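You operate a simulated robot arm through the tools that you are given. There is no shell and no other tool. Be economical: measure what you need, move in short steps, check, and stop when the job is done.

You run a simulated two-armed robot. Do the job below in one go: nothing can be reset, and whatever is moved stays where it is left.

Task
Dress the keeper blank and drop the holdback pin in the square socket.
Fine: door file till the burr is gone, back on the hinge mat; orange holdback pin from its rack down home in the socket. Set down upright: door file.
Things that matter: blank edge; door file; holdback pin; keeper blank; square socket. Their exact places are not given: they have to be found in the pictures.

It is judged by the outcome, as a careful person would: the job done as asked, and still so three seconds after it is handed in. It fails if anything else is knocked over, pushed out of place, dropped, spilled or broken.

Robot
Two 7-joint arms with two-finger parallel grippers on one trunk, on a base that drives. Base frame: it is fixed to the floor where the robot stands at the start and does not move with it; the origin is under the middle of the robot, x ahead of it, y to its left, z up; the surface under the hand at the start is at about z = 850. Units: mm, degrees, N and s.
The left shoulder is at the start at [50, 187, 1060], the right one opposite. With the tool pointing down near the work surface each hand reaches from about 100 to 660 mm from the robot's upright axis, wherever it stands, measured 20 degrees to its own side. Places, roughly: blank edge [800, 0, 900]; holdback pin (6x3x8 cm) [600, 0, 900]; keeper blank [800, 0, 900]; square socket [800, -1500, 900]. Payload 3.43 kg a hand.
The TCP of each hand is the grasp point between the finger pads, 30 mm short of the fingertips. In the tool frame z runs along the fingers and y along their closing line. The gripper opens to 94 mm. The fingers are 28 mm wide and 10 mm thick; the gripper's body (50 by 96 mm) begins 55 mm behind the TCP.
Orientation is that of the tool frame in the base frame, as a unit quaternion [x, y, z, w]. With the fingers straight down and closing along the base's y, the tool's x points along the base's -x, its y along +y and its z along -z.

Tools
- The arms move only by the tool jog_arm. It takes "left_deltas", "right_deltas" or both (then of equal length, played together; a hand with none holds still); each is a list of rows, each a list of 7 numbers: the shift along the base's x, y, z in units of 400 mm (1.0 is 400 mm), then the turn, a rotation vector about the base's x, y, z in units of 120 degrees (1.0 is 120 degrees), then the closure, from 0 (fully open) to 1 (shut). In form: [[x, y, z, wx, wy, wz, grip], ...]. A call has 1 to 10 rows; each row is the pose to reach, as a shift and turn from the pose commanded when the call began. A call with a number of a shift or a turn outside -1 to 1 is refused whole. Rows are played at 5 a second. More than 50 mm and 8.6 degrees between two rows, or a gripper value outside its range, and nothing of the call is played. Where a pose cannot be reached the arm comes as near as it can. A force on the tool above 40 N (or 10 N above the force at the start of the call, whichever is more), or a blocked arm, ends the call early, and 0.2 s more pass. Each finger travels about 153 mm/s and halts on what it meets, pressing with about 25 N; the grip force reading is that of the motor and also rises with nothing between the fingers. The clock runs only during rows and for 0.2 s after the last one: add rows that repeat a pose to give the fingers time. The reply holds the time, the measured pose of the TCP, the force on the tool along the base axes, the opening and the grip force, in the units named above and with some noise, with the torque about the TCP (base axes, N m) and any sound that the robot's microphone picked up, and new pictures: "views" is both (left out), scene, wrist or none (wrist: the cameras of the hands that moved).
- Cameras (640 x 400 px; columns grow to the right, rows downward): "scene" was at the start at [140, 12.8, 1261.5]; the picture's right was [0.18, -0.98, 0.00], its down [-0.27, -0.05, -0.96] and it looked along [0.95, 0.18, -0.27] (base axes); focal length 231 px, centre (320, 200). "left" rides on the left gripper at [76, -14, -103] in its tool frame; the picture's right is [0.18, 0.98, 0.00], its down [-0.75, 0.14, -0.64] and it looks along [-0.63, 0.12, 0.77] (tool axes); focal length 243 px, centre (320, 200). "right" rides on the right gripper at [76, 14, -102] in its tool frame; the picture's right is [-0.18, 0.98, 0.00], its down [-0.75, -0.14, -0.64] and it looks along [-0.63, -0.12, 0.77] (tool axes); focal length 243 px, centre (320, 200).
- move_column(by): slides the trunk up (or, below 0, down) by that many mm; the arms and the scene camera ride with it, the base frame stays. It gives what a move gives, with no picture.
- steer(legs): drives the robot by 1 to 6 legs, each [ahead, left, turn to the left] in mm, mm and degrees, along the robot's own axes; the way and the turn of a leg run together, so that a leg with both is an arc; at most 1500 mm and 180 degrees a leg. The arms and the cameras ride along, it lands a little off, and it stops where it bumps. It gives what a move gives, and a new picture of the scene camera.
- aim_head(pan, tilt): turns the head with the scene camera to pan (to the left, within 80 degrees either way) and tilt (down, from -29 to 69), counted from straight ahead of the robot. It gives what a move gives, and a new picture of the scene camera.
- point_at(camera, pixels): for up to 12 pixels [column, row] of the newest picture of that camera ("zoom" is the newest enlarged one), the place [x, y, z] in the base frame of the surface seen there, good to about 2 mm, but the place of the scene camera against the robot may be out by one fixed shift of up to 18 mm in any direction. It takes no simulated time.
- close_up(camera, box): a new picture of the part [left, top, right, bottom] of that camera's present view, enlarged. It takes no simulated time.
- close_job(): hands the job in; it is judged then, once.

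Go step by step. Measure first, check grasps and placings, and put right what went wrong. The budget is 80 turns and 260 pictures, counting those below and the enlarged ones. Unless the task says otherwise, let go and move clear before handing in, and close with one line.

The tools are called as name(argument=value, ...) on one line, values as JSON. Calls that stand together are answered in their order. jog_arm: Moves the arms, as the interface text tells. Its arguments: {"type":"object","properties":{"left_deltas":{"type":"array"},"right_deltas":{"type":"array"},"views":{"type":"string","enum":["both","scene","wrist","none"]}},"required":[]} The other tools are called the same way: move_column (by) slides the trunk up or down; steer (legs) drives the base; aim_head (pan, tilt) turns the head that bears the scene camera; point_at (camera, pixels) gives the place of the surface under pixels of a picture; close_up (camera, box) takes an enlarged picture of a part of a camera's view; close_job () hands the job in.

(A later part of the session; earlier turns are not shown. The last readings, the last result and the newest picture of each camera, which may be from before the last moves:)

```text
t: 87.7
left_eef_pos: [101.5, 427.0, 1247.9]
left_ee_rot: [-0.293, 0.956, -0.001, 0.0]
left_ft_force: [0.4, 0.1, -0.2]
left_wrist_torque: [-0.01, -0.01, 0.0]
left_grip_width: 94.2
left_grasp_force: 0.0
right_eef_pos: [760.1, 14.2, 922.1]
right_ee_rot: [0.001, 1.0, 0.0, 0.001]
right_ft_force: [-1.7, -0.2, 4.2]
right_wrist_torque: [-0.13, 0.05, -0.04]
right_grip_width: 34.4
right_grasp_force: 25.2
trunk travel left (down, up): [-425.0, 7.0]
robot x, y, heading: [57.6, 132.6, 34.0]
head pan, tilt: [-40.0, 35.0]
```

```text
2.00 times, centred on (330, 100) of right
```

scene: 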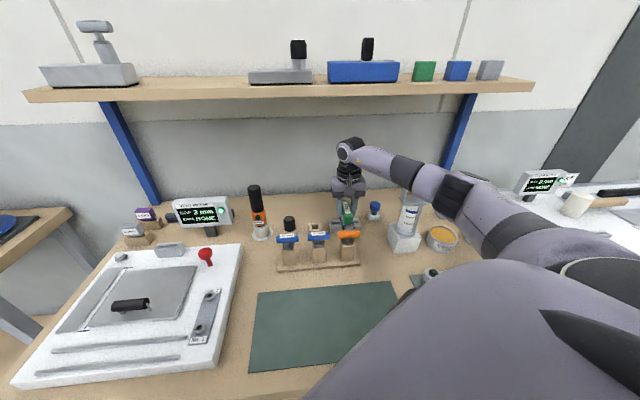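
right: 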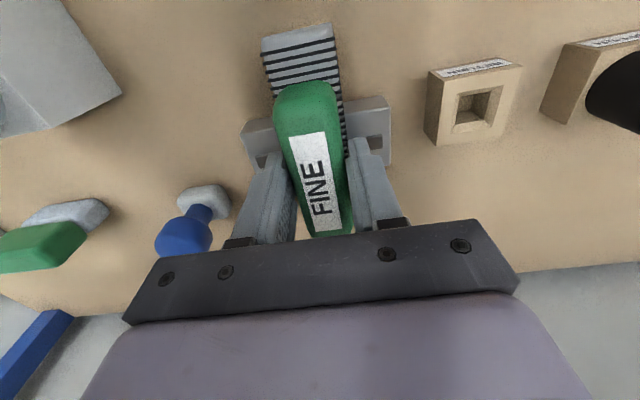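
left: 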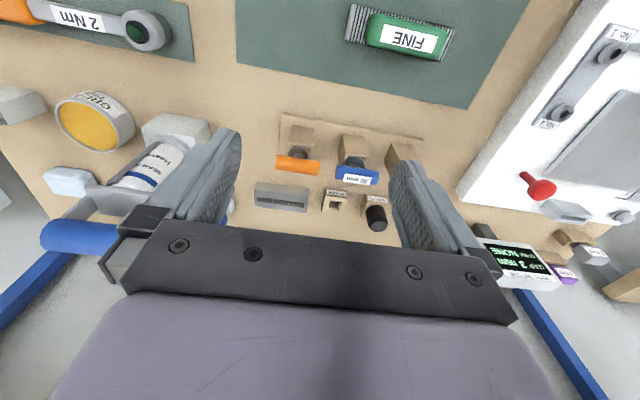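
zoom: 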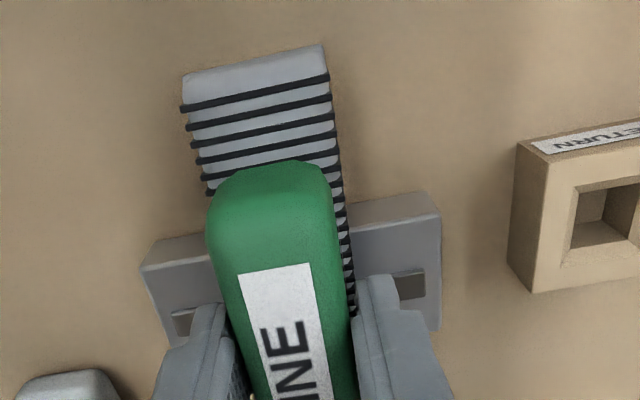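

Contact at about 7 N. I'll do slow strokes along the blank's length and watch whether the strips change and the blank stays put.

jog_arm(right_deltas=[[0, 0.03, 0, 0, 0, 0, 1], [0, 0.06, 0, 0, 0, 0, 1], [0, 0.08, 0, 0, 0, 0, 1], [0, 0.04, 0, 0, 0, 0, 1], [0, 0, 0, 0, 0, 0, 1], [0, -0.04, 0, 0, 0, 0, 1], [0, -0.08, 0, 0, 0, 0, 1], [0, -0.04, 0, 0, 0, 0, 1], [0, 0, 0, 0, 0, 0, 1]], views="wrist")

close_up(camera="right", box=[220, 0, 440, 200])

```text
t: 88.9
left_eef_pos: [99.4, 428.4, 1248.8]
left_ee_rot: [-0.295, 0.955, -0.001, 0.0]
left_ft_force: [0.2, 1.0, 0.1]
left_wrist_torque: [0.04, 0.02, 0.0]
left_grip_width: 94.0
left_grasp_force: 0.0
right_eef_pos: [759.6, 39.4, 925.9]
right_ee_rot: [-0.012, 1.0, 0.021, 0.001]
right_ft_force: [-4.1, 8.8, 5.3]
right_wrist_torque: [0.36, 0.18, -0.07]
right_grip_width: 34.4
right_grasp_force: 25.0
trunk travel left (down, up): [-425.0, 7.0]
robot x, y, heading: [55.7, 132.9, 34.6]
head pan, tilt: [-40.0, 35.0]
stopped in row 6 (right hand): the force on the tool passed its limit at 44 N (the readings are from after the stop); the commanded pose is now the measured one
```

right: 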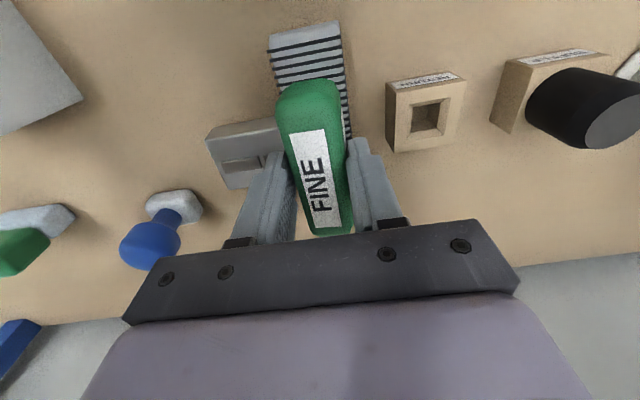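

```text
2.00 times, centred on (330, 100) of right
```

zoom: 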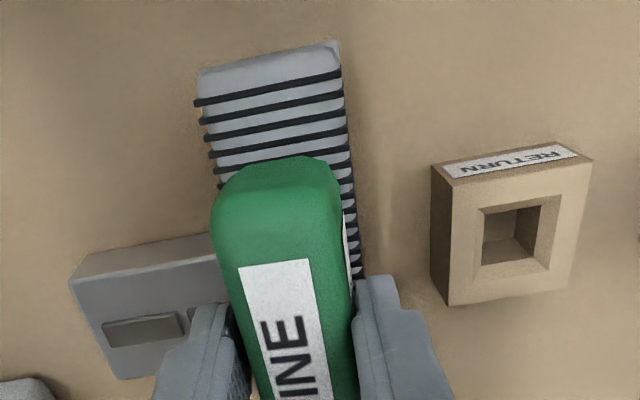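

The sideways stroke caught on a strip (44 N) and the file tilted slightly. I'll lift straight up and look at the blank.

jog_arm(right_deltas=[[0, 0, 0.02, 0, 0, 0, 1], [0, 0, 0.05, 0, 0, 0, 1], [-0.05, 0, 0.1, 0, 0, 0, 1], [-0.08, 0.05, 0.18, 0, 0, 0, 1], [-0.1, 0.15, 0.18, 0, 0, 0, 1], [-0.1, 0.15, 0.18, 0, 0, 0, 1]], views="wrist")

close_up(camera="right", box=[120, 60, 360, 220])

```text
t: 90.3
left_eef_pos: [100.9, 428.2, 1247.7]
left_ee_rot: [-0.295, 0.956, -0.001, -0.001]
left_ft_force: [-0.4, -0.4, 1.0]
left_wrist_torque: [0.03, -0.02, 0.0]
left_grip_width: 93.9
left_grasp_force: 0.0
right_eef_pos: [721.8, 93.7, 993.0]
right_ee_rot: [-0.009, 1.0, 0.017, 0.001]
right_ft_force: [0.0, -0.3, -3.6]
right_wrist_torque: [-0.01, -0.02, 0.02]
right_grip_width: 34.5
right_grasp_force: 24.5
trunk travel left (down, up): [-425.0, 7.0]
robot x, y, heading: [57.2, 131.7, 34.0]
head pan, tilt: [-40.0, 35.0]
```

right: 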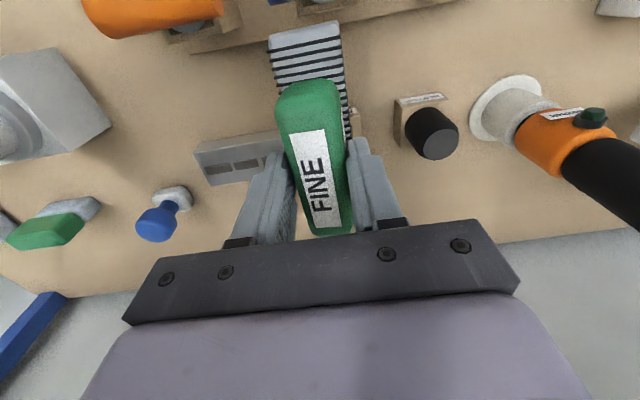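

```text
2.50 times, centred on (240, 140) of right
```

zoom: 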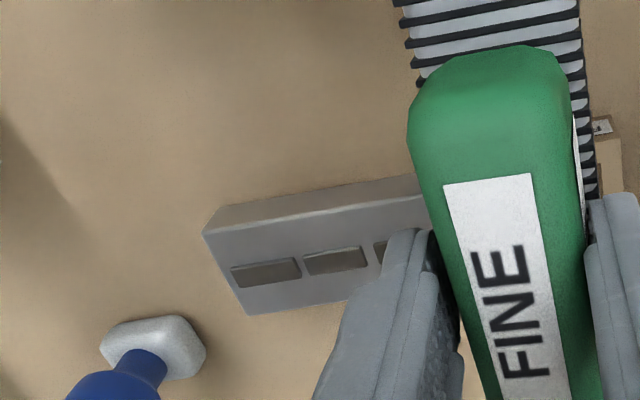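

I'll check whether the blank shifted and whether the strips changed.

point_at(camera="zoom", pixels=[[208, 236], [247, 310], [265, 272], [335, 262], [265, 295], [300, 240], [350, 295], [236, 290]])

jog_arm(right_deltas=[[-0.08, 0.05, 0.05, 0, 0, 0, 1], [-0.16, 0.1, 0.1, 0, 0, 0, 1], [-0.2, 0.2, 0.12, 0, 0, 0, 1], [-0.2, 0.2, 0.12, 0, 0, 0, 1]], views="wrist")

close_up(camera="right", box=[120, 100, 280, 220])

```text
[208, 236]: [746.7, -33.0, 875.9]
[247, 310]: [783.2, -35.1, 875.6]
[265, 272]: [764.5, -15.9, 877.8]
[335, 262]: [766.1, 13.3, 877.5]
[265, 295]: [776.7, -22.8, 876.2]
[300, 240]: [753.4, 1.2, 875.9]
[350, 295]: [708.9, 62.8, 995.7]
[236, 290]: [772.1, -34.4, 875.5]
```

```text
t: 91.3
left_eef_pos: [101.3, 428.1, 1247.7]
left_ee_rot: [-0.295, 0.955, 0.0, -0.001]
left_ft_force: [0.3, 0.0, 0.1]
left_wrist_torque: [-0.02, 0.01, 0.05]
left_grip_width: 93.9
left_grasp_force: 0.0
right_eef_pos: [639.0, 173.2, 1042.2]
right_ee_rot: [-0.01, 1.0, 0.016, 0.001]
right_ft_force: [0.0, 0.3, -4.3]
right_wrist_torque: [-0.03, 0.0, 0.0]
right_grip_width: 34.3
right_grasp_force: 24.9
trunk travel left (down, up): [-425.0, 7.0]
robot x, y, heading: [64.8, 132.3, 34.1]
head pan, tilt: [-40.0, 35.0]
```

right: 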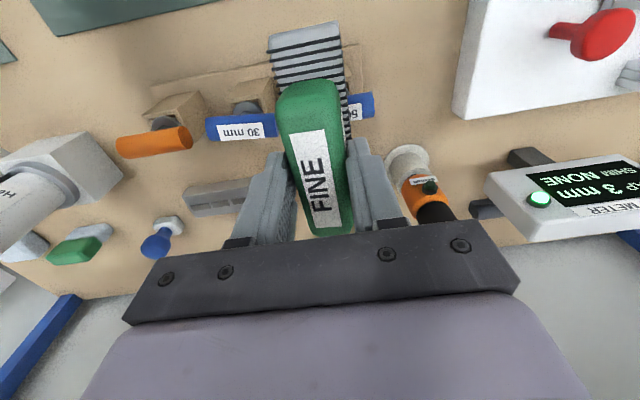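

```text
3.33 times, centred on (200, 160) of right
```

zoom: 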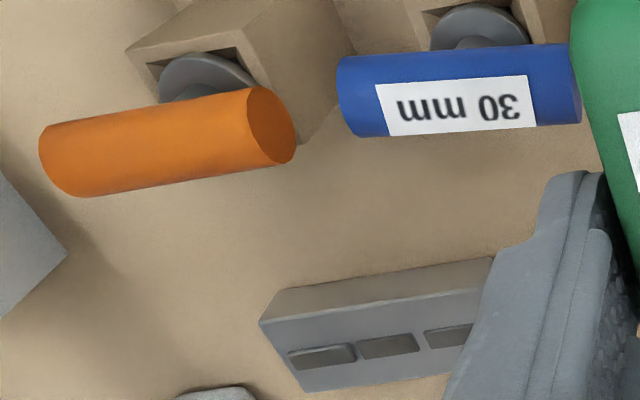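

The blank hasn't moved and the strips still read 2 mm proud. I'll level the hand again and use slow strokes along the file's length (x), which shouldn't catch on strip ends.

jog_arm(right_deltas=[[0, -0.1, 0, -0.0153, 0, -0.0096, 1], [0, -0.2, 0, -0.0153, 0, -0.0096, 1], [0, -0.3, 0, -0.0153, 0, -0.0096, 1], [0.08, -0.38, 0, -0.0153, 0, -0.0096, 1], [0.17, -0.4, 0, -0.0153, 0, -0.0096, 1], [0.22, -0.4, -0.1, -0.0153, 0, -0.0096, 1], [0.27, -0.4, -0.2, -0.0153, 0, -0.0096, 1], [0.3025, -0.4, -0.28, -0.0153, 0, -0.0096, 1], [0.3025, -0.4, -0.28, -0.0153, 0, -0.0096, 1]], views="wrist")

close_up(camera="right", box=[220, 0, 440, 200])

```text
t: 93.3
left_eef_pos: [101.3, 428.8, 1247.9]
left_ee_rot: [-0.294, 0.956, -0.001, -0.001]
left_ft_force: [-0.1, 0.0, -0.4]
left_wrist_torque: [0.0, 0.02, -0.04]
left_grip_width: 94.1
left_grasp_force: 0.2
right_eef_pos: [761.2, 10.7, 930.3]
right_ee_rot: [0.0, 1.0, 0.001, 0.0]
right_ft_force: [-1.0, 0.1, -3.8]
right_wrist_torque: [-0.01, 0.01, -0.02]
right_grip_width: 34.3
right_grasp_force: 24.7
trunk travel left (down, up): [-425.0, 7.0]
robot x, y, heading: [62.7, 128.8, 34.4]
head pan, tilt: [-40.0, 35.0]
```

right: 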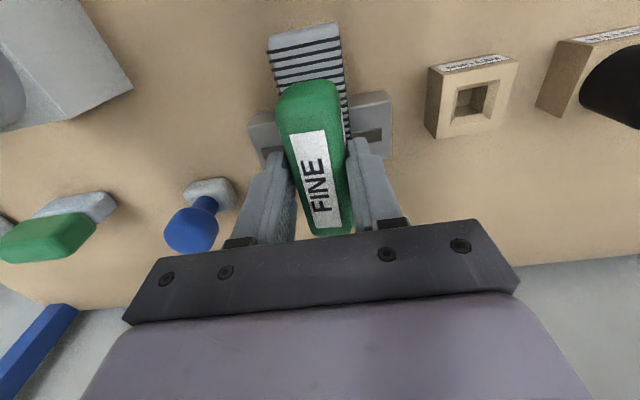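

```text
2.00 times, centred on (330, 100) of right
```

zoom: 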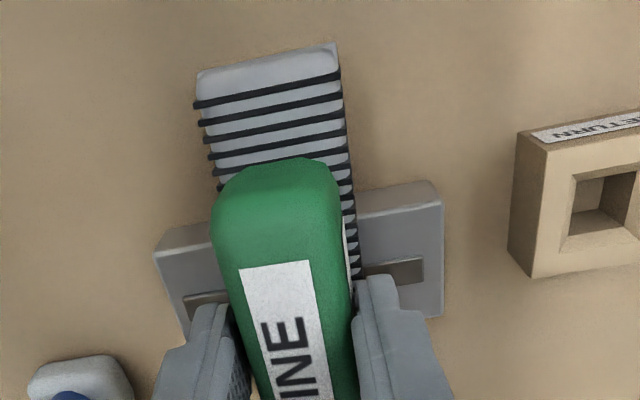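

Now lower to light contact and stroke along x at about 50–60 mm/s.

jog_arm(right_deltas=[[0, 0.005, -0.015, 0, 0, 0, 1], [0, 0.005, -0.0225, 0, 0, 0, 1], [0.03, 0.005, -0.0225, 0, 0, 0, 1], [0.06, 0.005, -0.0225, 0, 0, 0, 1], [0.03, 0.005, -0.0225, 0, 0, 0, 1], [0, 0.005, -0.0225, 0, 0, 0, 1], [-0.03, 0.005, -0.0225, 0, 0, 0, 1], [-0.06, 0.005, -0.0225, 0, 0, 0, 1], [-0.03, 0.005, -0.0225, 0, 0, 0, 1], [0, 0.005, -0.0225, 0, 0, 0, 1]], views="wrist")

```text
t: 95.5
left_eef_pos: [100.9, 428.8, 1249.0]
left_ee_rot: [-0.295, 0.955, -0.001, 0.001]
left_ft_force: [-0.2, -0.4, -0.5]
left_wrist_torque: [-0.01, -0.01, 0.01]
left_grip_width: 94.2
left_grasp_force: 0.1
right_eef_pos: [760.0, 15.8, 923.1]
right_ee_rot: [0.0, 1.0, 0.0, 0.001]
right_ft_force: [-2.0, 0.0, 5.7]
right_wrist_torque: [-0.11, 0.15, -0.06]
right_grip_width: 34.2
right_grasp_force: 25.1
trunk travel left (down, up): [-425.0, 7.0]
robot x, y, heading: [59.7, 132.1, 34.1]
head pan, tilt: [-40.0, 35.0]
```

right: 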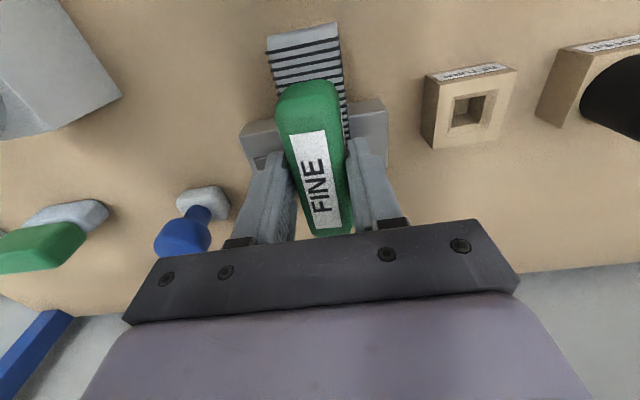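

Strokes went smoothly with ~9 N contact. I'll enlarge to see whether a strip has changed.

close_up(camera="right", box=[220, 80, 420, 200])

```text
3.20 times, centred on (320, 140) of right
```

zoom: 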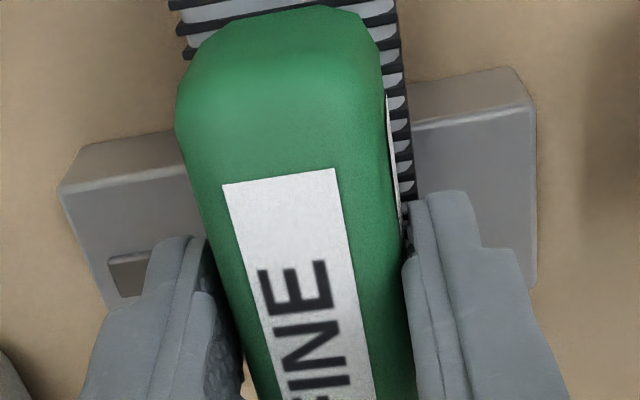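

The right strip, visible before at (395,270), is gone: filing works. I'll keep stroking the same way.

jog_arm(right_deltas=[[0.03, 0, 0, 0, 0, 0, 1], [0.06, 0, 0, 0, 0, 0, 1], [0.03, 0, 0, 0, 0, 0, 1], [0, 0, 0, 0, 0, 0, 1], [-0.03, 0, 0, 0, 0, 0, 1], [-0.06, 0, 0, 0, 0, 0, 1], [-0.03, 0, 0, 0, 0, 0, 1], [0, 0, 0, 0, 0, 0, 1], [0.03, 0, 0, 0, 0, 0, 1], [0.06, 0, 0, 0, 0, 0, 1]], views="none")

jog_arm(right_deltas=[[-0.03, 0, 0, 0, 0, 0, 1], [-0.06, 0, 0, 0, 0, 0, 1], [-0.09, 0, 0, 0, 0, 0, 1], [-0.12, 0, 0, 0, 0, 0, 1], [-0.09, 0, 0, 0, 0, 0, 1], [-0.06, 0, 0, 0, 0, 0, 1], [-0.03, 0, 0, 0, 0, 0, 1], [-0.06, 0, 0, 0, 0, 0, 1]], views="wrist")

close_up(camera="right", box=[220, 80, 420, 200])

```text
t: 97.7
left_eef_pos: [99.9, 430.1, 1247.7]
left_ee_rot: [-0.295, 0.955, -0.001, 0.001]
left_ft_force: [0.2, 0.0, 0.6]
left_wrist_torque: [-0.01, -0.01, -0.02]
left_grip_width: 94.0
left_grasp_force: 0.1
right_eef_pos: [784.6, 14.3, 921.3]
right_ee_rot: [0.0, 1.0, 0.0, 0.001]
right_ft_force: [-2.6, 1.0, 4.2]
right_wrist_torque: [-0.1, 0.31, -0.08]
right_grip_width: 34.2
right_grasp_force: 24.5
trunk travel left (down, up): [-425.0, 7.0]
robot x, y, heading: [62.8, 130.7, 34.2]
head pan, tilt: [-40.0, 35.0]
```

```text
t: 99.5
left_eef_pos: [101.8, 428.9, 1248.7]
left_ee_rot: [-0.295, 0.955, -0.001, -0.001]
left_ft_force: [0.8, -0.2, -0.1]
left_wrist_torque: [-0.03, 0.03, 0.01]
left_grip_width: 93.9
left_grasp_force: 0.1
right_eef_pos: [761.6, 16.7, 922.4]
right_ee_rot: [0.001, 1.0, 0.0, 0.001]
right_ft_force: [-0.1, -0.2, -3.8]
right_wrist_torque: [0.03, 0.0, 0.03]
right_grip_width: 34.0
right_grasp_force: 25.0
trunk travel left (down, up): [-425.0, 7.0]
robot x, y, heading: [56.6, 131.4, 34.1]
head pan, tilt: [-40.0, 35.0]
```

right: 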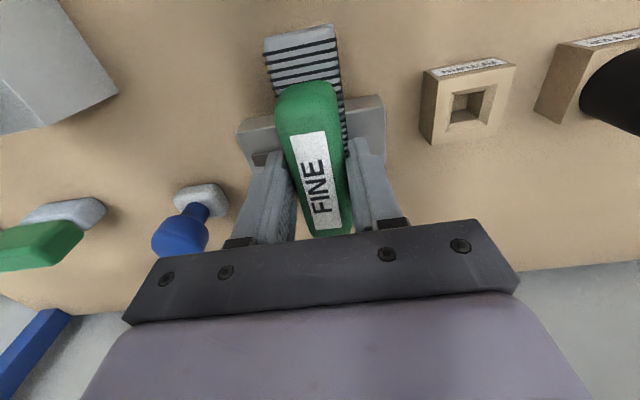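

```text
3.20 times, centred on (320, 140) of right
```

zoom: 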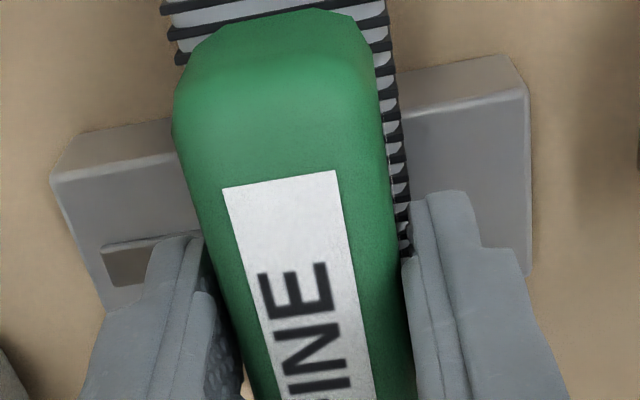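

Contact force vanished at the same height, so the middle strip is gone too. The left strip (125,265) remains: lift, shift to y≈−17, and file it.

jog_arm(right_deltas=[[0, 0, 0.02, 0, 0, 0, 1], [0, -0.05, 0.02, 0, 0, 0, 1], [0, -0.085, 0.02, 0, 0, 0, 1], [0, -0.085, 0.005, 0, 0, 0, 1], [0, -0.085, 0, 0, 0, 0, 1], [0, -0.085, -0.0025, 0, 0, 0, 1], [0, -0.085, -0.0025, 0, 0, 0, 1]], views="none")

```text
t: 101.1
left_eef_pos: [99.0, 428.8, 1247.1]
left_ee_rot: [-0.295, 0.956, -0.002, 0.0]
left_ft_force: [-1.1, 0.2, 0.2]
left_wrist_torque: [0.0, 0.0, 0.0]
left_grip_width: 94.0
left_grasp_force: 0.0
right_eef_pos: [760.3, -16.4, 924.5]
right_ee_rot: [0.001, 1.0, 0.001, 0.003]
right_ft_force: [-4.7, 1.4, 14.8]
right_wrist_torque: [-0.23, 0.25, -0.09]
right_grip_width: 34.6
right_grasp_force: 25.1
trunk travel left (down, up): [-425.0, 7.0]
robot x, y, heading: [58.7, 129.0, 34.4]
head pan, tilt: [-40.0, 35.0]
```

Contact is ~18 N, a bit firm; I'll ease up 1 mm and stroke along x.

jog_arm(right_deltas=[[0, 0, 0.0035, 0, 0, 0, 1], [0.03, 0, 0.003, 0, 0, 0, 1], [0.06, 0, 0.003, 0, 0, 0, 1], [0.03, 0, 0.003, 0, 0, 0, 1], [0, 0, 0.003, 0, 0, 0, 1], [-0.03, 0, 0.003, 0, 0, 0, 1], [-0.06, 0, 0.003, 0, 0, 0, 1], [-0.03, 0, 0.003, 0, 0, 0, 1], [0, 0, 0.003, 0, 0, 0, 1]], views="none")

jog_arm(right_deltas=[[0.03, 0, 0, 0, 0, 0, 1], [0.06, 0, 0, 0, 0, 0, 1], [0.03, 0, 0, 0, 0, 0, 1], [0, 0, 0, 0, 0, 0, 1], [-0.03, 0, 0, 0, 0, 0, 1], [-0.06, 0, 0, 0, 0, 0, 1], [-0.03, 0, 0, 0, 0, 0, 1], [0, 0, 0, 0, 0, 0, 1]], views="wrist")

close_up(camera="right", box=[220, 80, 420, 200])

```text
t: 103.1
left_eef_pos: [100.9, 429.4, 1248.4]
left_ee_rot: [-0.295, 0.956, -0.001, -0.001]
left_ft_force: [0.4, 0.3, 0.6]
left_wrist_torque: [0.01, -0.02, 0.01]
left_grip_width: 94.2
left_grasp_force: 0.1
right_eef_pos: [760.8, -17.2, 920.9]
right_ee_rot: [0.0, 1.0, 0.0, 0.001]
right_ft_force: [-1.8, 0.5, 0.8]
right_wrist_torque: [-0.01, 0.07, -0.01]
right_grip_width: 34.2
right_grasp_force: 25.2
trunk travel left (down, up): [-425.0, 7.0]
robot x, y, heading: [59.4, 129.8, 34.2]
head pan, tilt: [-40.0, 35.0]
```

```text
t: 104.9
left_eef_pos: [101.6, 428.0, 1247.9]
left_ee_rot: [-0.295, 0.955, 0.0, 0.0]
left_ft_force: [0.1, 0.8, -0.2]
left_wrist_torque: [0.0, 0.03, -0.01]
left_grip_width: 93.9
left_grasp_force: 0.0
right_eef_pos: [760.1, -17.8, 924.0]
right_ee_rot: [0.001, 1.0, 0.001, 0.001]
right_ft_force: [0.6, 0.7, -2.4]
right_wrist_torque: [-0.02, 0.02, -0.02]
right_grip_width: 34.1
right_grasp_force: 25.3
trunk travel left (down, up): [-425.0, 7.0]
robot x, y, heading: [62.5, 134.3, 34.5]
head pan, tilt: [-40.0, 35.0]
```

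right: 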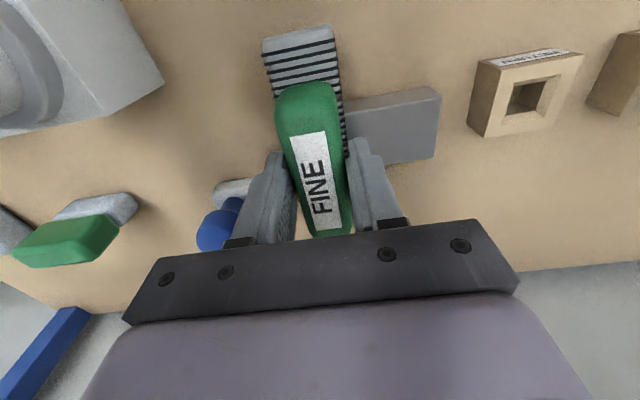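

```text
3.20 times, centred on (320, 140) of right
```

zoom: 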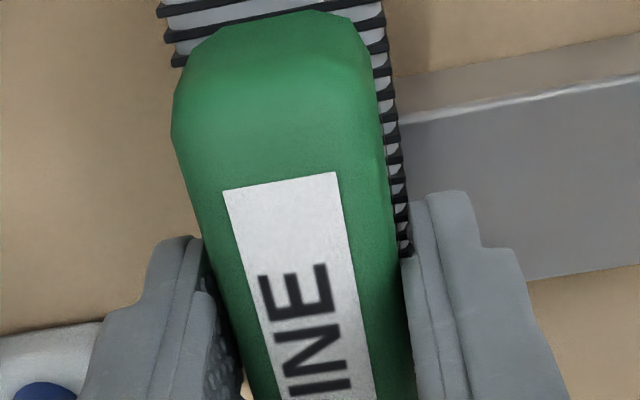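

Contact is lost again, so the last strip should be gone. I'll lift, back away over the rack and inspect the whole top.

jog_arm(right_deltas=[[0, 0, 0.04, 0, 0, 0, 1], [-0.03, 0, 0.12, 0, 0, 0, 1], [-0.08, 0.04, 0.2, 0, 0, 0, 1], [-0.13, 0.1, 0.28, 0, 0, 0, 1], [-0.2, 0.18, 0.3, 0, 0, 0, 1], [-0.3, 0.22, 0.3, 0, 0, 0, 1], [-0.35, 0.27, 0.3, 0, 0, 0, 1], [-0.35, 0.27, 0.3, 0, 0, 0, 1]], views="wrist")

close_up(camera="right", box=[160, 100, 320, 220])

```text
t: 106.7
left_eef_pos: [101.3, 428.4, 1247.9]
left_ee_rot: [-0.295, 0.956, 0.0, -0.001]
left_ft_force: [-0.3, 0.5, 0.6]
left_wrist_torque: [0.01, -0.02, 0.01]
left_grip_width: 94.1
left_grasp_force: 0.1
right_eef_pos: [621.5, 89.0, 1042.0]
right_ee_rot: [0.0, 1.0, 0.0, 0.001]
right_ft_force: [0.3, 0.4, -3.7]
right_wrist_torque: [-0.02, -0.01, 0.01]
right_grip_width: 34.6
right_grasp_force: 25.1
trunk travel left (down, up): [-425.0, 7.0]
robot x, y, heading: [61.1, 129.7, 34.4]
head pan, tilt: [-40.0, 35.0]
```

right: 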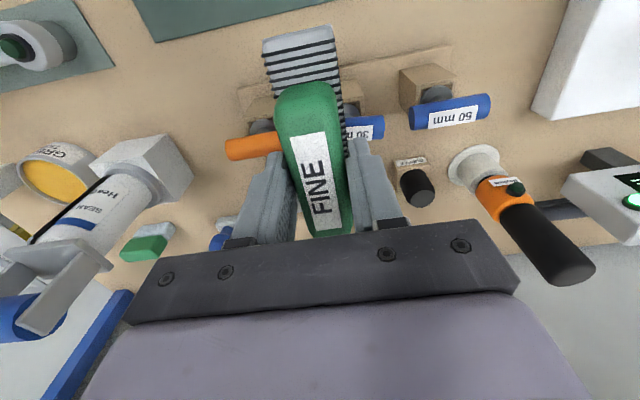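

```text
3.33 times, centred on (240, 160) of right
```

zoom: 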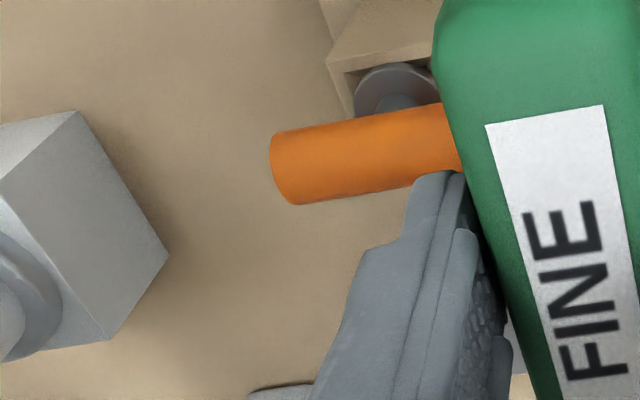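

The blank is hidden behind the file; I'll shift left 90 mm to see it, on the way to the mat.

jog_arm(right_deltas=[[0, 0.1, 0.02, 0, 0, 0, 1], [0, 0.2, 0.02, 0, 0, 0, 1], [0, 0.26, 0.02, 0, 0, 0, 1], [0, 0.26, 0.02, 0, 0, 0, 1]], views="both")

close_up(camera="right", box=[120, 120, 280, 220])

close_up(camera="scene", box=[260, 170, 420, 290])

```text
t: 107.7
left_eef_pos: [101.8, 428.8, 1248.3]
left_ee_rot: [-0.294, 0.956, 0.0, -0.001]
left_ft_force: [-0.3, 0.3, -0.3]
left_wrist_torque: [0.0, -0.03, -0.02]
left_grip_width: 93.9
left_grasp_force: 0.1
right_eef_pos: [620.1, 193.7, 1050.7]
right_ee_rot: [0.0, 1.0, 0.0, 0.0]
right_ft_force: [-0.4, -0.8, -2.9]
right_wrist_torque: [-0.01, -0.01, -0.01]
right_grip_width: 34.5
right_grasp_force: 24.7
trunk travel left (down, up): [-425.0, 7.0]
robot x, y, heading: [63.2, 129.5, 34.0]
head pan, tilt: [-40.0, 35.0]
```

scene: 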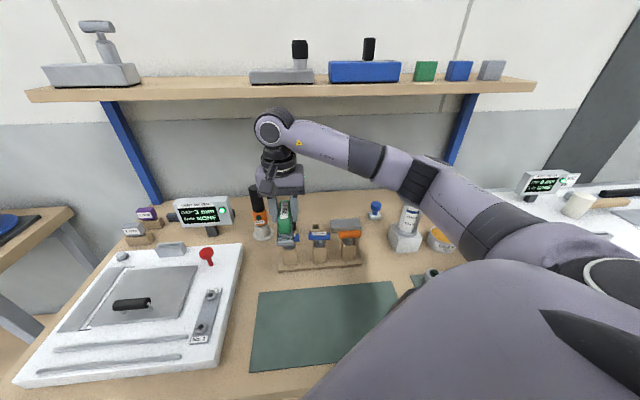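
right: 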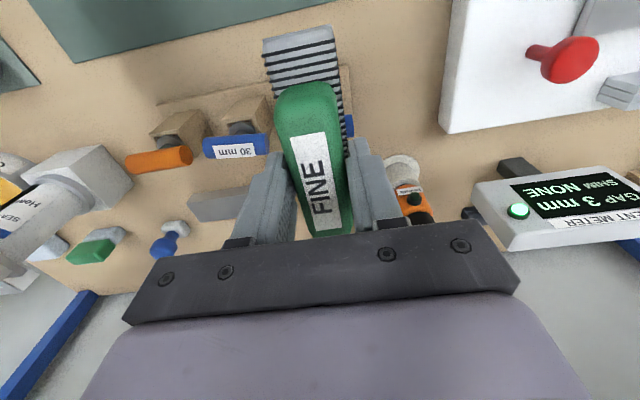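

```text
4.00 times, centred on (200, 170) of right
```

zoom: 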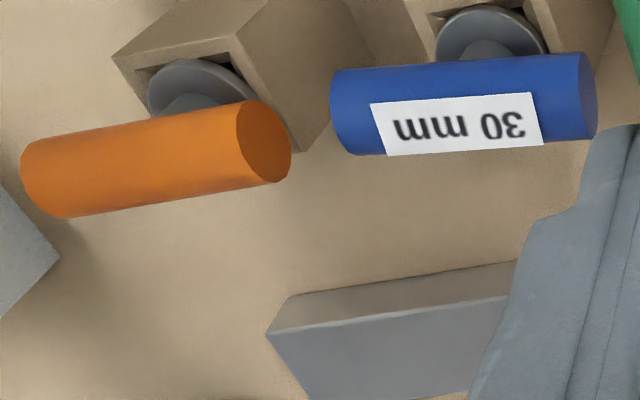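

```text
3.33 times, centred on (340, 230) of scene
```

zoom: 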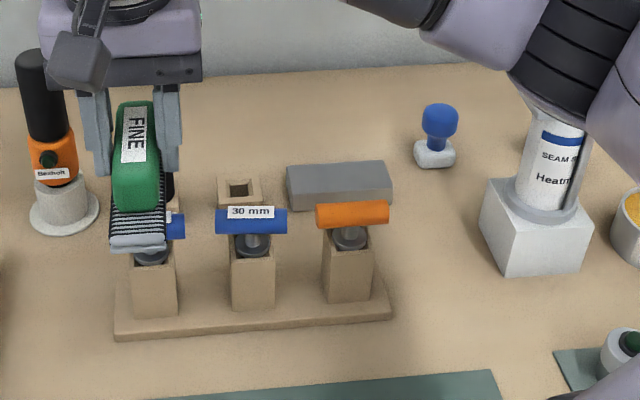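

The blank's top is clean: burr gone everywhere. Now I'll carry the file back over the mat, turning it +90° to its original lie.

jog_arm(right_deltas=[[-0.1, 0, 0, 0, 0, 0, 1], [-0.2, -0.03, 0, 0, 0, 0.07, 1], [-0.3, -0.08, 0, 0, 0, 0.14, 1], [-0.35, -0.15, 0, 0, 0, 0.21, 1], [-0.35, -0.15, 0, 0, 0, 0.28, 1], [-0.35, -0.15, 0, 0, 0, 0.35, 1], [-0.35, -0.15, 0, 0, 0, 0.42, 1], [-0.35, -0.15, 0, 0, 0, 0.49, 1], [-0.35, -0.15, -0.05, 0, 0, 0.56, 1], [-0.35, -0.15, -0.1, 0, 0, 0.63, 1]], views="none")

jog_arm(right_deltas=[[0, 0, -0.05, 0, 0, 0.06, 1], [0, 0, -0.1, 0, 0, 0.12, 1], [0, 0, -0.15, 0, 0, 0.12, 1], [0, 0, -0.2, 0, 0, 0.12, 1], [0, 0, -0.2, 0, 0, 0.12, 1]], views="both")

```text
t: 109.9
left_eef_pos: [101.4, 428.2, 1248.0]
left_ee_rot: [-0.294, 0.956, 0.0, -0.001]
left_ft_force: [0.5, -0.7, -0.5]
left_wrist_torque: [0.02, 0.0, -0.03]
left_grip_width: 94.2
left_grasp_force: 0.1
right_eef_pos: [480.2, 135.5, 1009.6]
right_ee_rot: [-0.614, 0.79, 0.001, 0.002]
right_ft_force: [0.2, 0.8, -3.9]
right_wrist_torque: [0.03, 0.0, -0.01]
right_grip_width: 34.2
right_grasp_force: 24.9
trunk travel left (down, up): [-425.0, 7.0]
robot x, y, heading: [56.2, 129.5, 34.4]
head pan, tilt: [-40.0, 35.0]
```

```text
t: 111.1
left_eef_pos: [100.4, 429.7, 1247.3]
left_ee_rot: [-0.295, 0.956, -0.001, -0.001]
left_ft_force: [-0.1, 0.3, 0.4]
left_wrist_torque: [0.02, -0.04, -0.02]
left_grip_width: 93.9
left_grasp_force: 0.0
right_eef_pos: [482.9, 133.6, 929.0]
right_ee_rot: [0.707, -0.707, -0.001, 0.0]
right_ft_force: [0.3, -0.9, -1.9]
right_wrist_torque: [0.01, -0.03, 0.0]
right_grip_width: 34.2
right_grasp_force: 25.3
trunk travel left (down, up): [-425.0, 7.0]
robot x, y, heading: [61.8, 130.4, 34.6]
head pan, tilt: [-40.0, 35.0]
```

scene: 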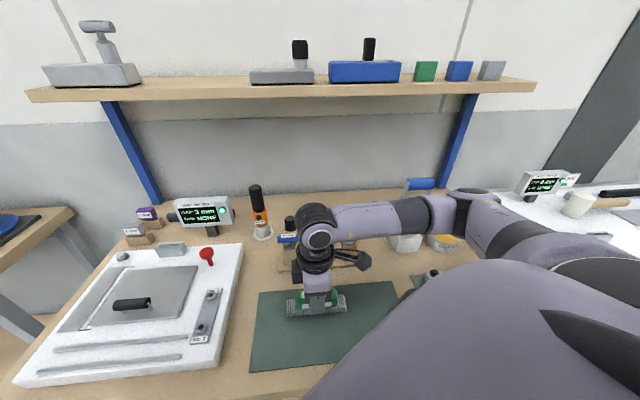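
right: 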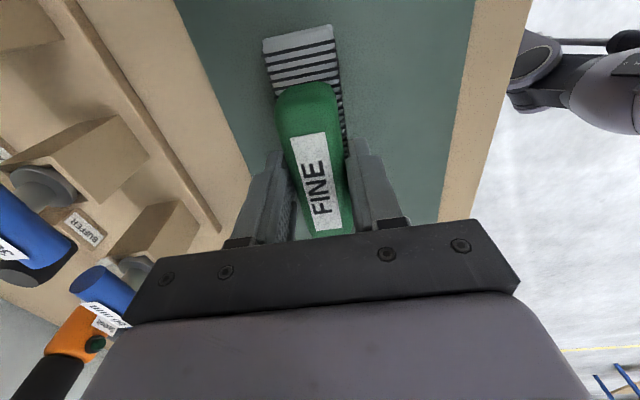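

Back over its spot at 929. I'll lower to the mat and feel for contact.

jog_arm(right_deltas=[[-0.004, 0, -0.04, 0, 0, 0, 1], [-0.004, 0, -0.065, 0, 0, 0, 1], [-0.004, 0, -0.07, 0, 0, 0, 1], [-0.004, 0, -0.0735, 0, 0, 0, 1], [-0.004, 0, -0.0755, 0, 0, 0, 1], [-0.004, 0, -0.0755, 0, 0, 0, 1]], views="wrist")

```text
t: 112.5
left_eef_pos: [101.9, 428.3, 1248.1]
left_ee_rot: [-0.295, 0.956, 0.001, 0.0]
left_ft_force: [0.3, 0.1, 0.4]
left_wrist_torque: [0.01, -0.02, -0.02]
left_grip_width: 93.9
left_grasp_force: 0.1
right_eef_pos: [480.1, 132.9, 900.2]
right_ee_rot: [-0.707, 0.707, 0.0, 0.0]
right_ft_force: [1.1, -2.8, 2.9]
right_wrist_torque: [-0.27, -0.16, 0.0]
right_grip_width: 34.4
right_grasp_force: 25.1
trunk travel left (down, up): [-425.0, 7.0]
robot x, y, heading: [61.2, 132.1, 34.2]
head pan, tilt: [-40.0, 35.0]
```

right: 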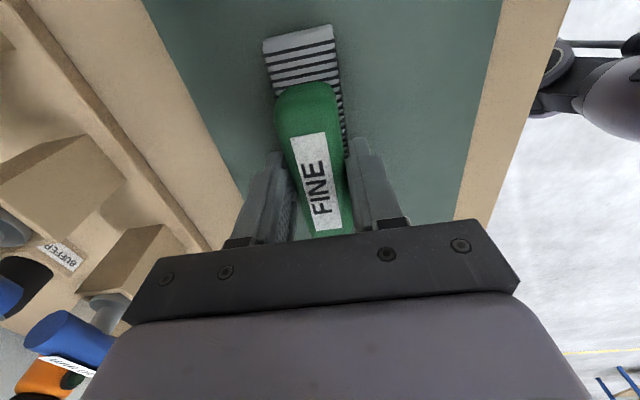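

Contact (~6 N) on the mat. I'll lower a hair, release slowly and lift off.

jog_arm(right_deltas=[[0, 0, -0.002, 0, 0, 0, 1], [0, 0, -0.002, 0, 0, 0, 0.6], [0, 0, -0.002, 0, 0, 0, 0.3], [0, 0, -0.002, 0, 0, 0, 0], [0, 0, -0.002, 0, 0, 0, 0], [0, 0, 0.08, 0, 0, 0, 0], [0, 0, 0.18, 0, 0, 0, 0], [0, 0, 0.28, 0, 0, 0, 0], [0, 0, 0.38, 0, 0, 0, 0], [0, 0, 0.38, 0, 0, 0, 0]], views="both")

```text
t: 114.7
left_eef_pos: [100.3, 429.1, 1248.3]
left_ee_rot: [-0.295, 0.955, -0.001, -0.001]
left_ft_force: [-1.4, -0.1, 0.2]
left_wrist_torque: [0.01, -0.02, 0.0]
left_grip_width: 94.0
left_grasp_force: 0.1
right_eef_pos: [478.2, 134.8, 1054.6]
right_ee_rot: [0.707, -0.707, -0.002, 0.001]
right_ft_force: [0.4, 0.9, -0.6]
right_wrist_torque: [0.01, 0.03, 0.02]
right_grip_width: 94.0
right_grasp_force: 0.1
trunk travel left (down, up): [-425.0, 7.0]
robot x, y, heading: [58.9, 124.7, 34.3]
head pan, tilt: [-40.0, 35.0]
```

scene: 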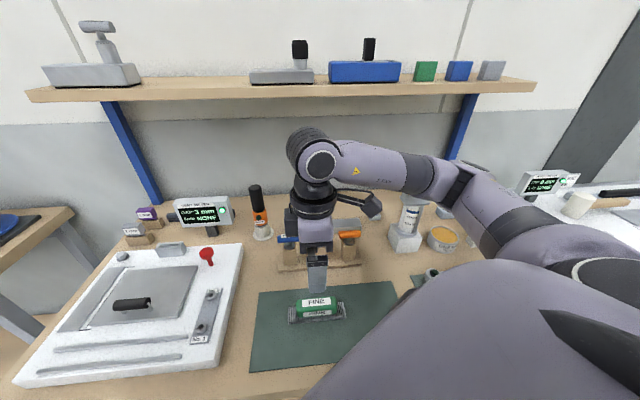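
right: 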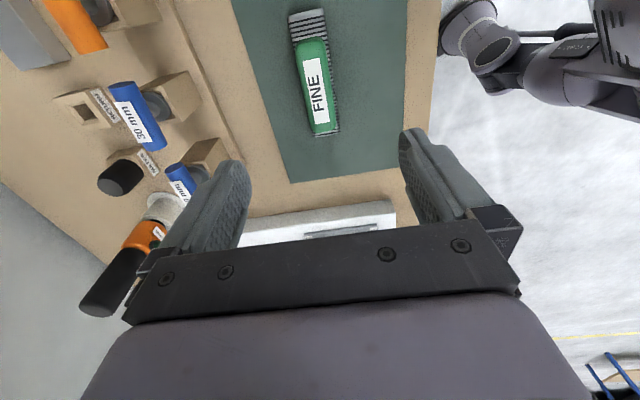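

The file is back upright on the mat. For the pin I want the hand closing along x, so the arm must point up-left at it; I'll drive the base ~210 mm to the right.

steer(legs=[[-108, -175, 0]])

jog_arm(right_deltas=[[0.05, 0.0, 0, 0, 0, 0, 0], [0.12, 0.04, 0, 0, 0, 0, 0], [0.2, 0.08, 0, 0, 0, 0, 0], [0.2, 0.08, 0, 0, 0, 0, 0]], views="both")

```text
t: 116.8
left_eef_pos: [109.0, 225.3, 1248.0]
left_ee_rot: [-0.293, 0.956, -0.001, -0.001]
left_ft_force: [0.2, -0.4, -0.9]
left_wrist_torque: [0.02, -0.01, 0.0]
left_grip_width: 93.9
left_grasp_force: 0.1
right_eef_pos: [484.2, -66.7, 1055.7]
right_ee_rot: [-0.706, 0.708, 0.001, 0.001]
right_ft_force: [0.2, 0.1, -0.1]
right_wrist_torque: [0.05, 0.02, -0.03]
right_grip_width: 94.2
right_grasp_force: 0.0
trunk travel left (down, up): [-425.0, 7.0]
robot x, y, heading: [67.9, -73.2, 34.3]
head pan, tilt: [-40.0, 35.0]
```

scene: 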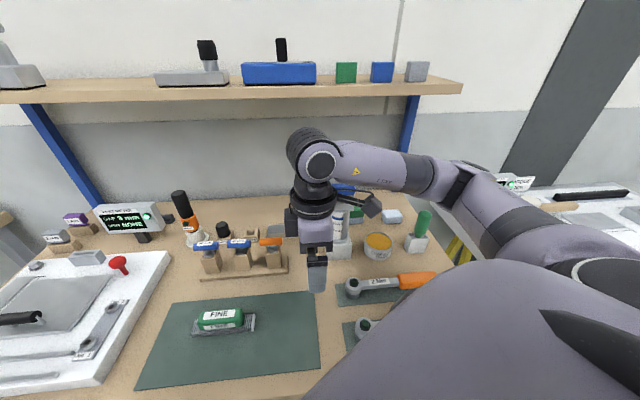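

```text
t: 117.8
left_eef_pos: [108.3, 225.3, 1247.8]
left_ee_rot: [-0.293, 0.956, -0.001, -0.001]
left_ft_force: [-0.1, -0.1, 0.2]
left_wrist_torque: [0.01, -0.03, -0.02]
left_grip_width: 93.9
left_grasp_force: 0.1
right_eef_pos: [512.3, -61.5, 1053.6]
right_ee_rot: [-0.706, 0.708, 0.001, 0.001]
right_ft_force: [0.0, 1.0, -0.1]
right_wrist_torque: [-0.02, 0.0, -0.02]
right_grip_width: 94.3
right_grasp_force: 0.0
right hand out of reach, approached as far as the arm can: row 2, 3, 4
trunk travel left (down, up): [-425.0, 7.0]
robot x, y, heading: [67.8, -72.3, 34.4]
head pan, tilt: [-40.0, 35.0]
```

scene: 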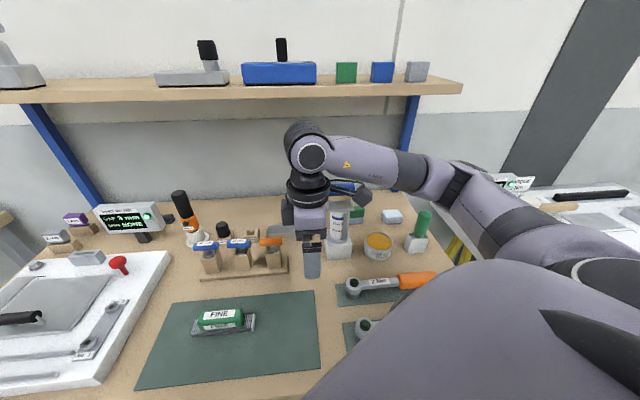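
right: 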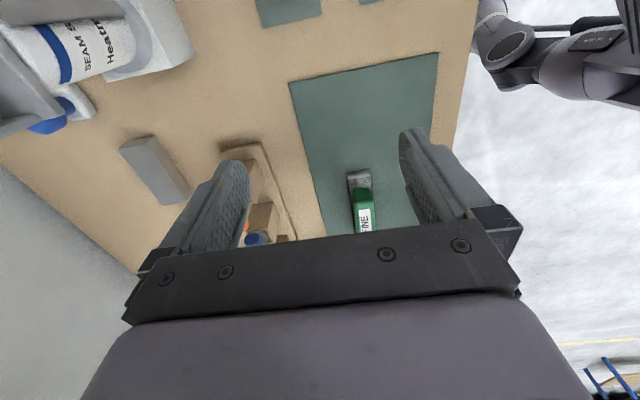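

The +yaw limit bites again. I'll test the other way: turn the hand to −90° yaw (also closing along x), in place at this safe height.

jog_arm(right_deltas=[[0, 0, 0, 0, 0, -0.07, 0], [0, 0, 0, 0, 0, -0.14, 0], [0, 0, 0, 0, 0, -0.21, 0], [0, 0, 0, 0, 0, -0.28, 0], [0, 0, 0, 0, 0, -0.35, 0], [0, 0, 0, 0, 0, -0.42, 0], [0, 0, 0, 0, 0, -0.49, 0], [0, 0, 0, 0, 0, -0.56, 0], [0, 0, 0, 0, 0, -0.63, 0], [0, 0, 0, 0, 0, -0.7, 0]], views="none")

jog_arm(right_deltas=[[0, 0, 0, 0, 0, -0.07, 0], [0, 0, 0, 0, 0, -0.14, 0], [0, 0, 0, 0, 0, -0.21, 0], [0, 0, 0, 0, 0, -0.28, 0], [0, 0, 0, 0, 0, -0.35, 0], [0, 0, 0, 0, 0, -0.42, 0], [0, 0, 0, 0, 0, -0.49, 0], [0, 0, 0, 0, 0, -0.56, 0], [0, 0, 0, 0, 0, -0.63, 0], [0, 0, 0, 0, 0, -0.7, 0]], views="none")

jog_arm(right_deltas=[[0, 0, 0, 0, 0, -0.05, 0], [0, 0, 0, 0, 0, -0.1, 0], [0, 0, 0, 0, 0, -0.1, 0]], views="both")

```text
t: 120.0
left_eef_pos: [108.7, 226.6, 1248.2]
left_ee_rot: [-0.294, 0.956, -0.001, 0.0]
left_ft_force: [-1.0, 0.2, -0.8]
left_wrist_torque: [-0.03, -0.02, 0.02]
left_grip_width: 94.1
left_grasp_force: 0.0
right_eef_pos: [513.6, -61.3, 1055.3]
right_ee_rot: [-0.049, 0.999, 0.001, 0.001]
right_ft_force: [-0.5, 0.5, 0.7]
right_wrist_torque: [-0.01, -0.03, 0.04]
right_grip_width: 94.1
right_grasp_force: 0.1
trunk travel left (down, up): [-425.0, 7.0]
robot x, y, heading: [66.0, -67.9, 34.3]
head pan, tilt: [-40.0, 35.0]
```

```text
t: 122.2
left_eef_pos: [108.8, 226.9, 1247.3]
left_ee_rot: [-0.294, 0.956, 0.0, -0.001]
left_ft_force: [0.0, -0.7, 0.2]
left_wrist_torque: [0.01, -0.02, 0.0]
left_grip_width: 94.1
left_grasp_force: 0.1
right_eef_pos: [512.1, -60.5, 1055.9]
right_ee_rot: [0.632, 0.775, 0.001, 0.002]
right_ft_force: [-0.6, -0.3, 0.0]
right_wrist_torque: [-0.01, 0.0, -0.03]
right_grip_width: 93.9
right_grasp_force: 0.0
trunk travel left (down, up): [-425.0, 7.0]
robot x, y, heading: [64.8, -74.3, 34.2]
head pan, tilt: [-40.0, 35.0]
```

```text
t: 123.0
left_eef_pos: [108.7, 226.0, 1248.2]
left_ee_rot: [-0.293, 0.956, 0.0, 0.0]
left_ft_force: [-0.4, 0.5, -0.4]
left_wrist_torque: [-0.03, 0.02, 0.0]
left_grip_width: 94.0
left_grasp_force: 0.0
right_eef_pos: [513.4, -61.3, 1055.9]
right_ee_rot: [0.709, 0.705, 0.0, 0.001]
right_ft_force: [-0.8, 0.9, 0.1]
right_wrist_torque: [0.03, -0.01, 0.01]
right_grip_width: 94.1
right_grasp_force: 0.1
trunk travel left (down, up): [-425.0, 7.0]
robot x, y, heading: [67.6, -73.5, 34.0]
head pan, tilt: [-40.0, 35.0]
```

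scene: 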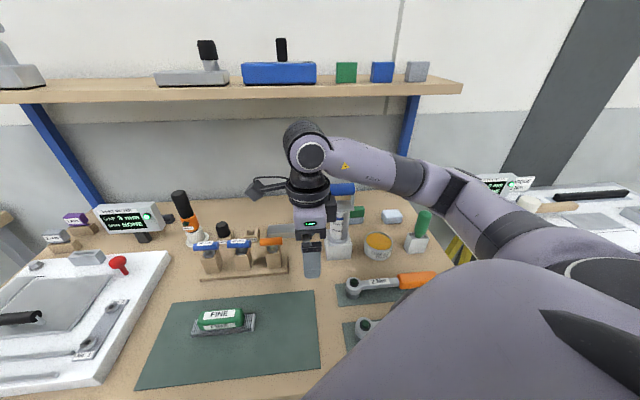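
right: 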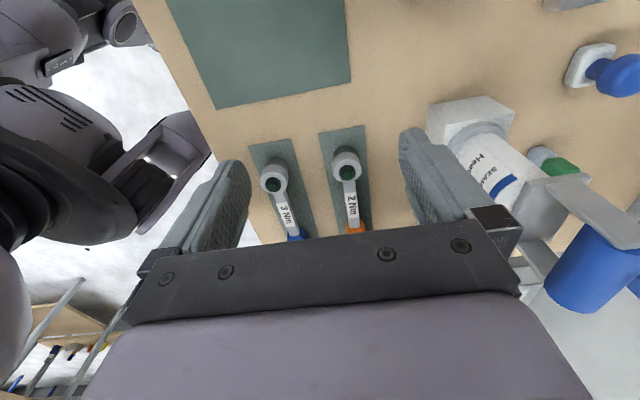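

The −90° yaw works with room to spare. I'll swing over so the wrist camera sees the orange pin for a precise measure.

jog_arm(right_deltas=[[0.04, 0.1, 0, 0, 0, 0, 0], [0.08, 0.2, 0, 0, 0, 0, 0], [0.14, 0.3, 0, 0, 0, 0, 0], [0.2, 0.38, 0, 0, 0, 0, 0], [0.26, 0.46, 0, 0, 0, 0, 0], [0.26, 0.46, 0, 0, 0, 0, 0]], views="wrist")

close_up(camera="right", box=[220, 60, 420, 230])

```text
t: 124.4
left_eef_pos: [108.4, 225.8, 1248.5]
left_ee_rot: [-0.293, 0.956, 0.0, -0.001]
left_ft_force: [-1.3, -0.7, -0.7]
left_wrist_torque: [-0.01, 0.02, -0.01]
left_grip_width: 94.2
left_grasp_force: 0.1
right_eef_pos: [618.9, 121.6, 1054.2]
right_ee_rot: [0.708, 0.707, 0.0, 0.001]
right_ft_force: [0.3, 0.3, -0.9]
right_wrist_torque: [-0.01, -0.01, -0.04]
right_grip_width: 94.0
right_grasp_force: 0.0
trunk travel left (down, up): [-425.0, 7.0]
robot x, y, heading: [68.6, -74.4, 34.2]
head pan, tilt: [-40.0, 35.0]
```

right: 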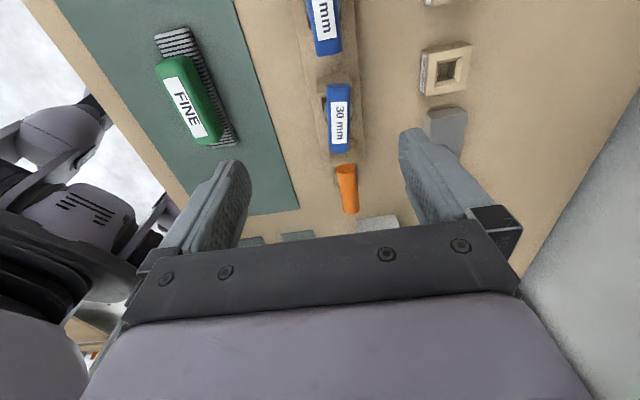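

```text
2.35 times, centred on (320, 145) of right
```

zoom: 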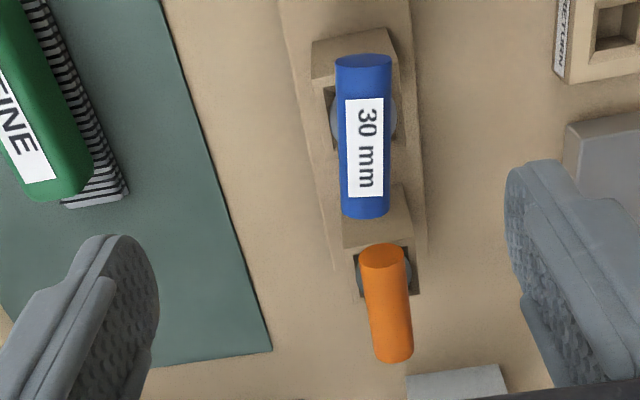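

point_at(camera="zoom", pixels=[[383, 250], [388, 300], [393, 350], [364, 300], [410, 300], [372, 350], [411, 350], [362, 270], [405, 270], [360, 260], [403, 256], [385, 262]])

```text
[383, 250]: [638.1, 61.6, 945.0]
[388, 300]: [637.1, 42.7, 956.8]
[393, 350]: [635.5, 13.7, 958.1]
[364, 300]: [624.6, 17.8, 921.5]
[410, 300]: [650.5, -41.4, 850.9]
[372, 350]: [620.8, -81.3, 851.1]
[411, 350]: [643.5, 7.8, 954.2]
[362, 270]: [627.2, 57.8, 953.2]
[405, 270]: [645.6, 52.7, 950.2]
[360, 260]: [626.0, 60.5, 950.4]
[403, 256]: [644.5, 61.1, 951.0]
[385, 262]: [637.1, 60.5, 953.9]
```

The bar centre is about [636,31,947] (x 626–646, end at y≈61). I'll move above it and lower to TCP z≈962, fingers front and back of the bar.

jog_arm(right_deltas=[[0.02, -0.1, 0, 0, 0, 0, 0], [0.043, -0.2265, 0, 0, 0, 0, 0], [0.043, -0.2265, -0.1, 0, 0, 0, 0], [0.043, -0.2265, -0.18, 0, 0, 0, 0], [0.043, -0.2265, -0.23, 0, 0, 0, 0], [0.043, -0.2265, -0.23, 0, 0, 0, 0]], views="both")

close_up(camera="scene", box=[190, 180, 350, 300])

```text
refused: row 2 steps farther than a row can; nothing moved
```

```text
3.33 times, centred on (270, 240) of scene
```

zoom: 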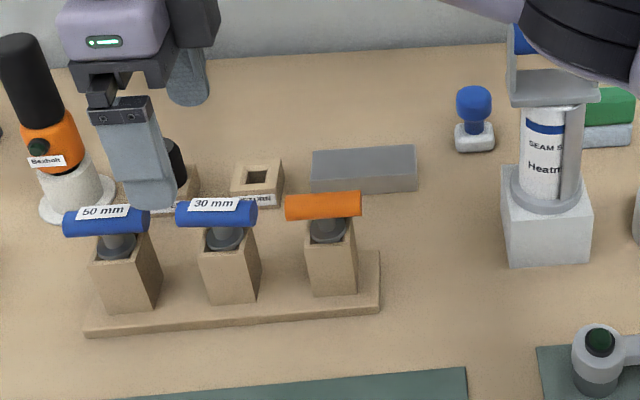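

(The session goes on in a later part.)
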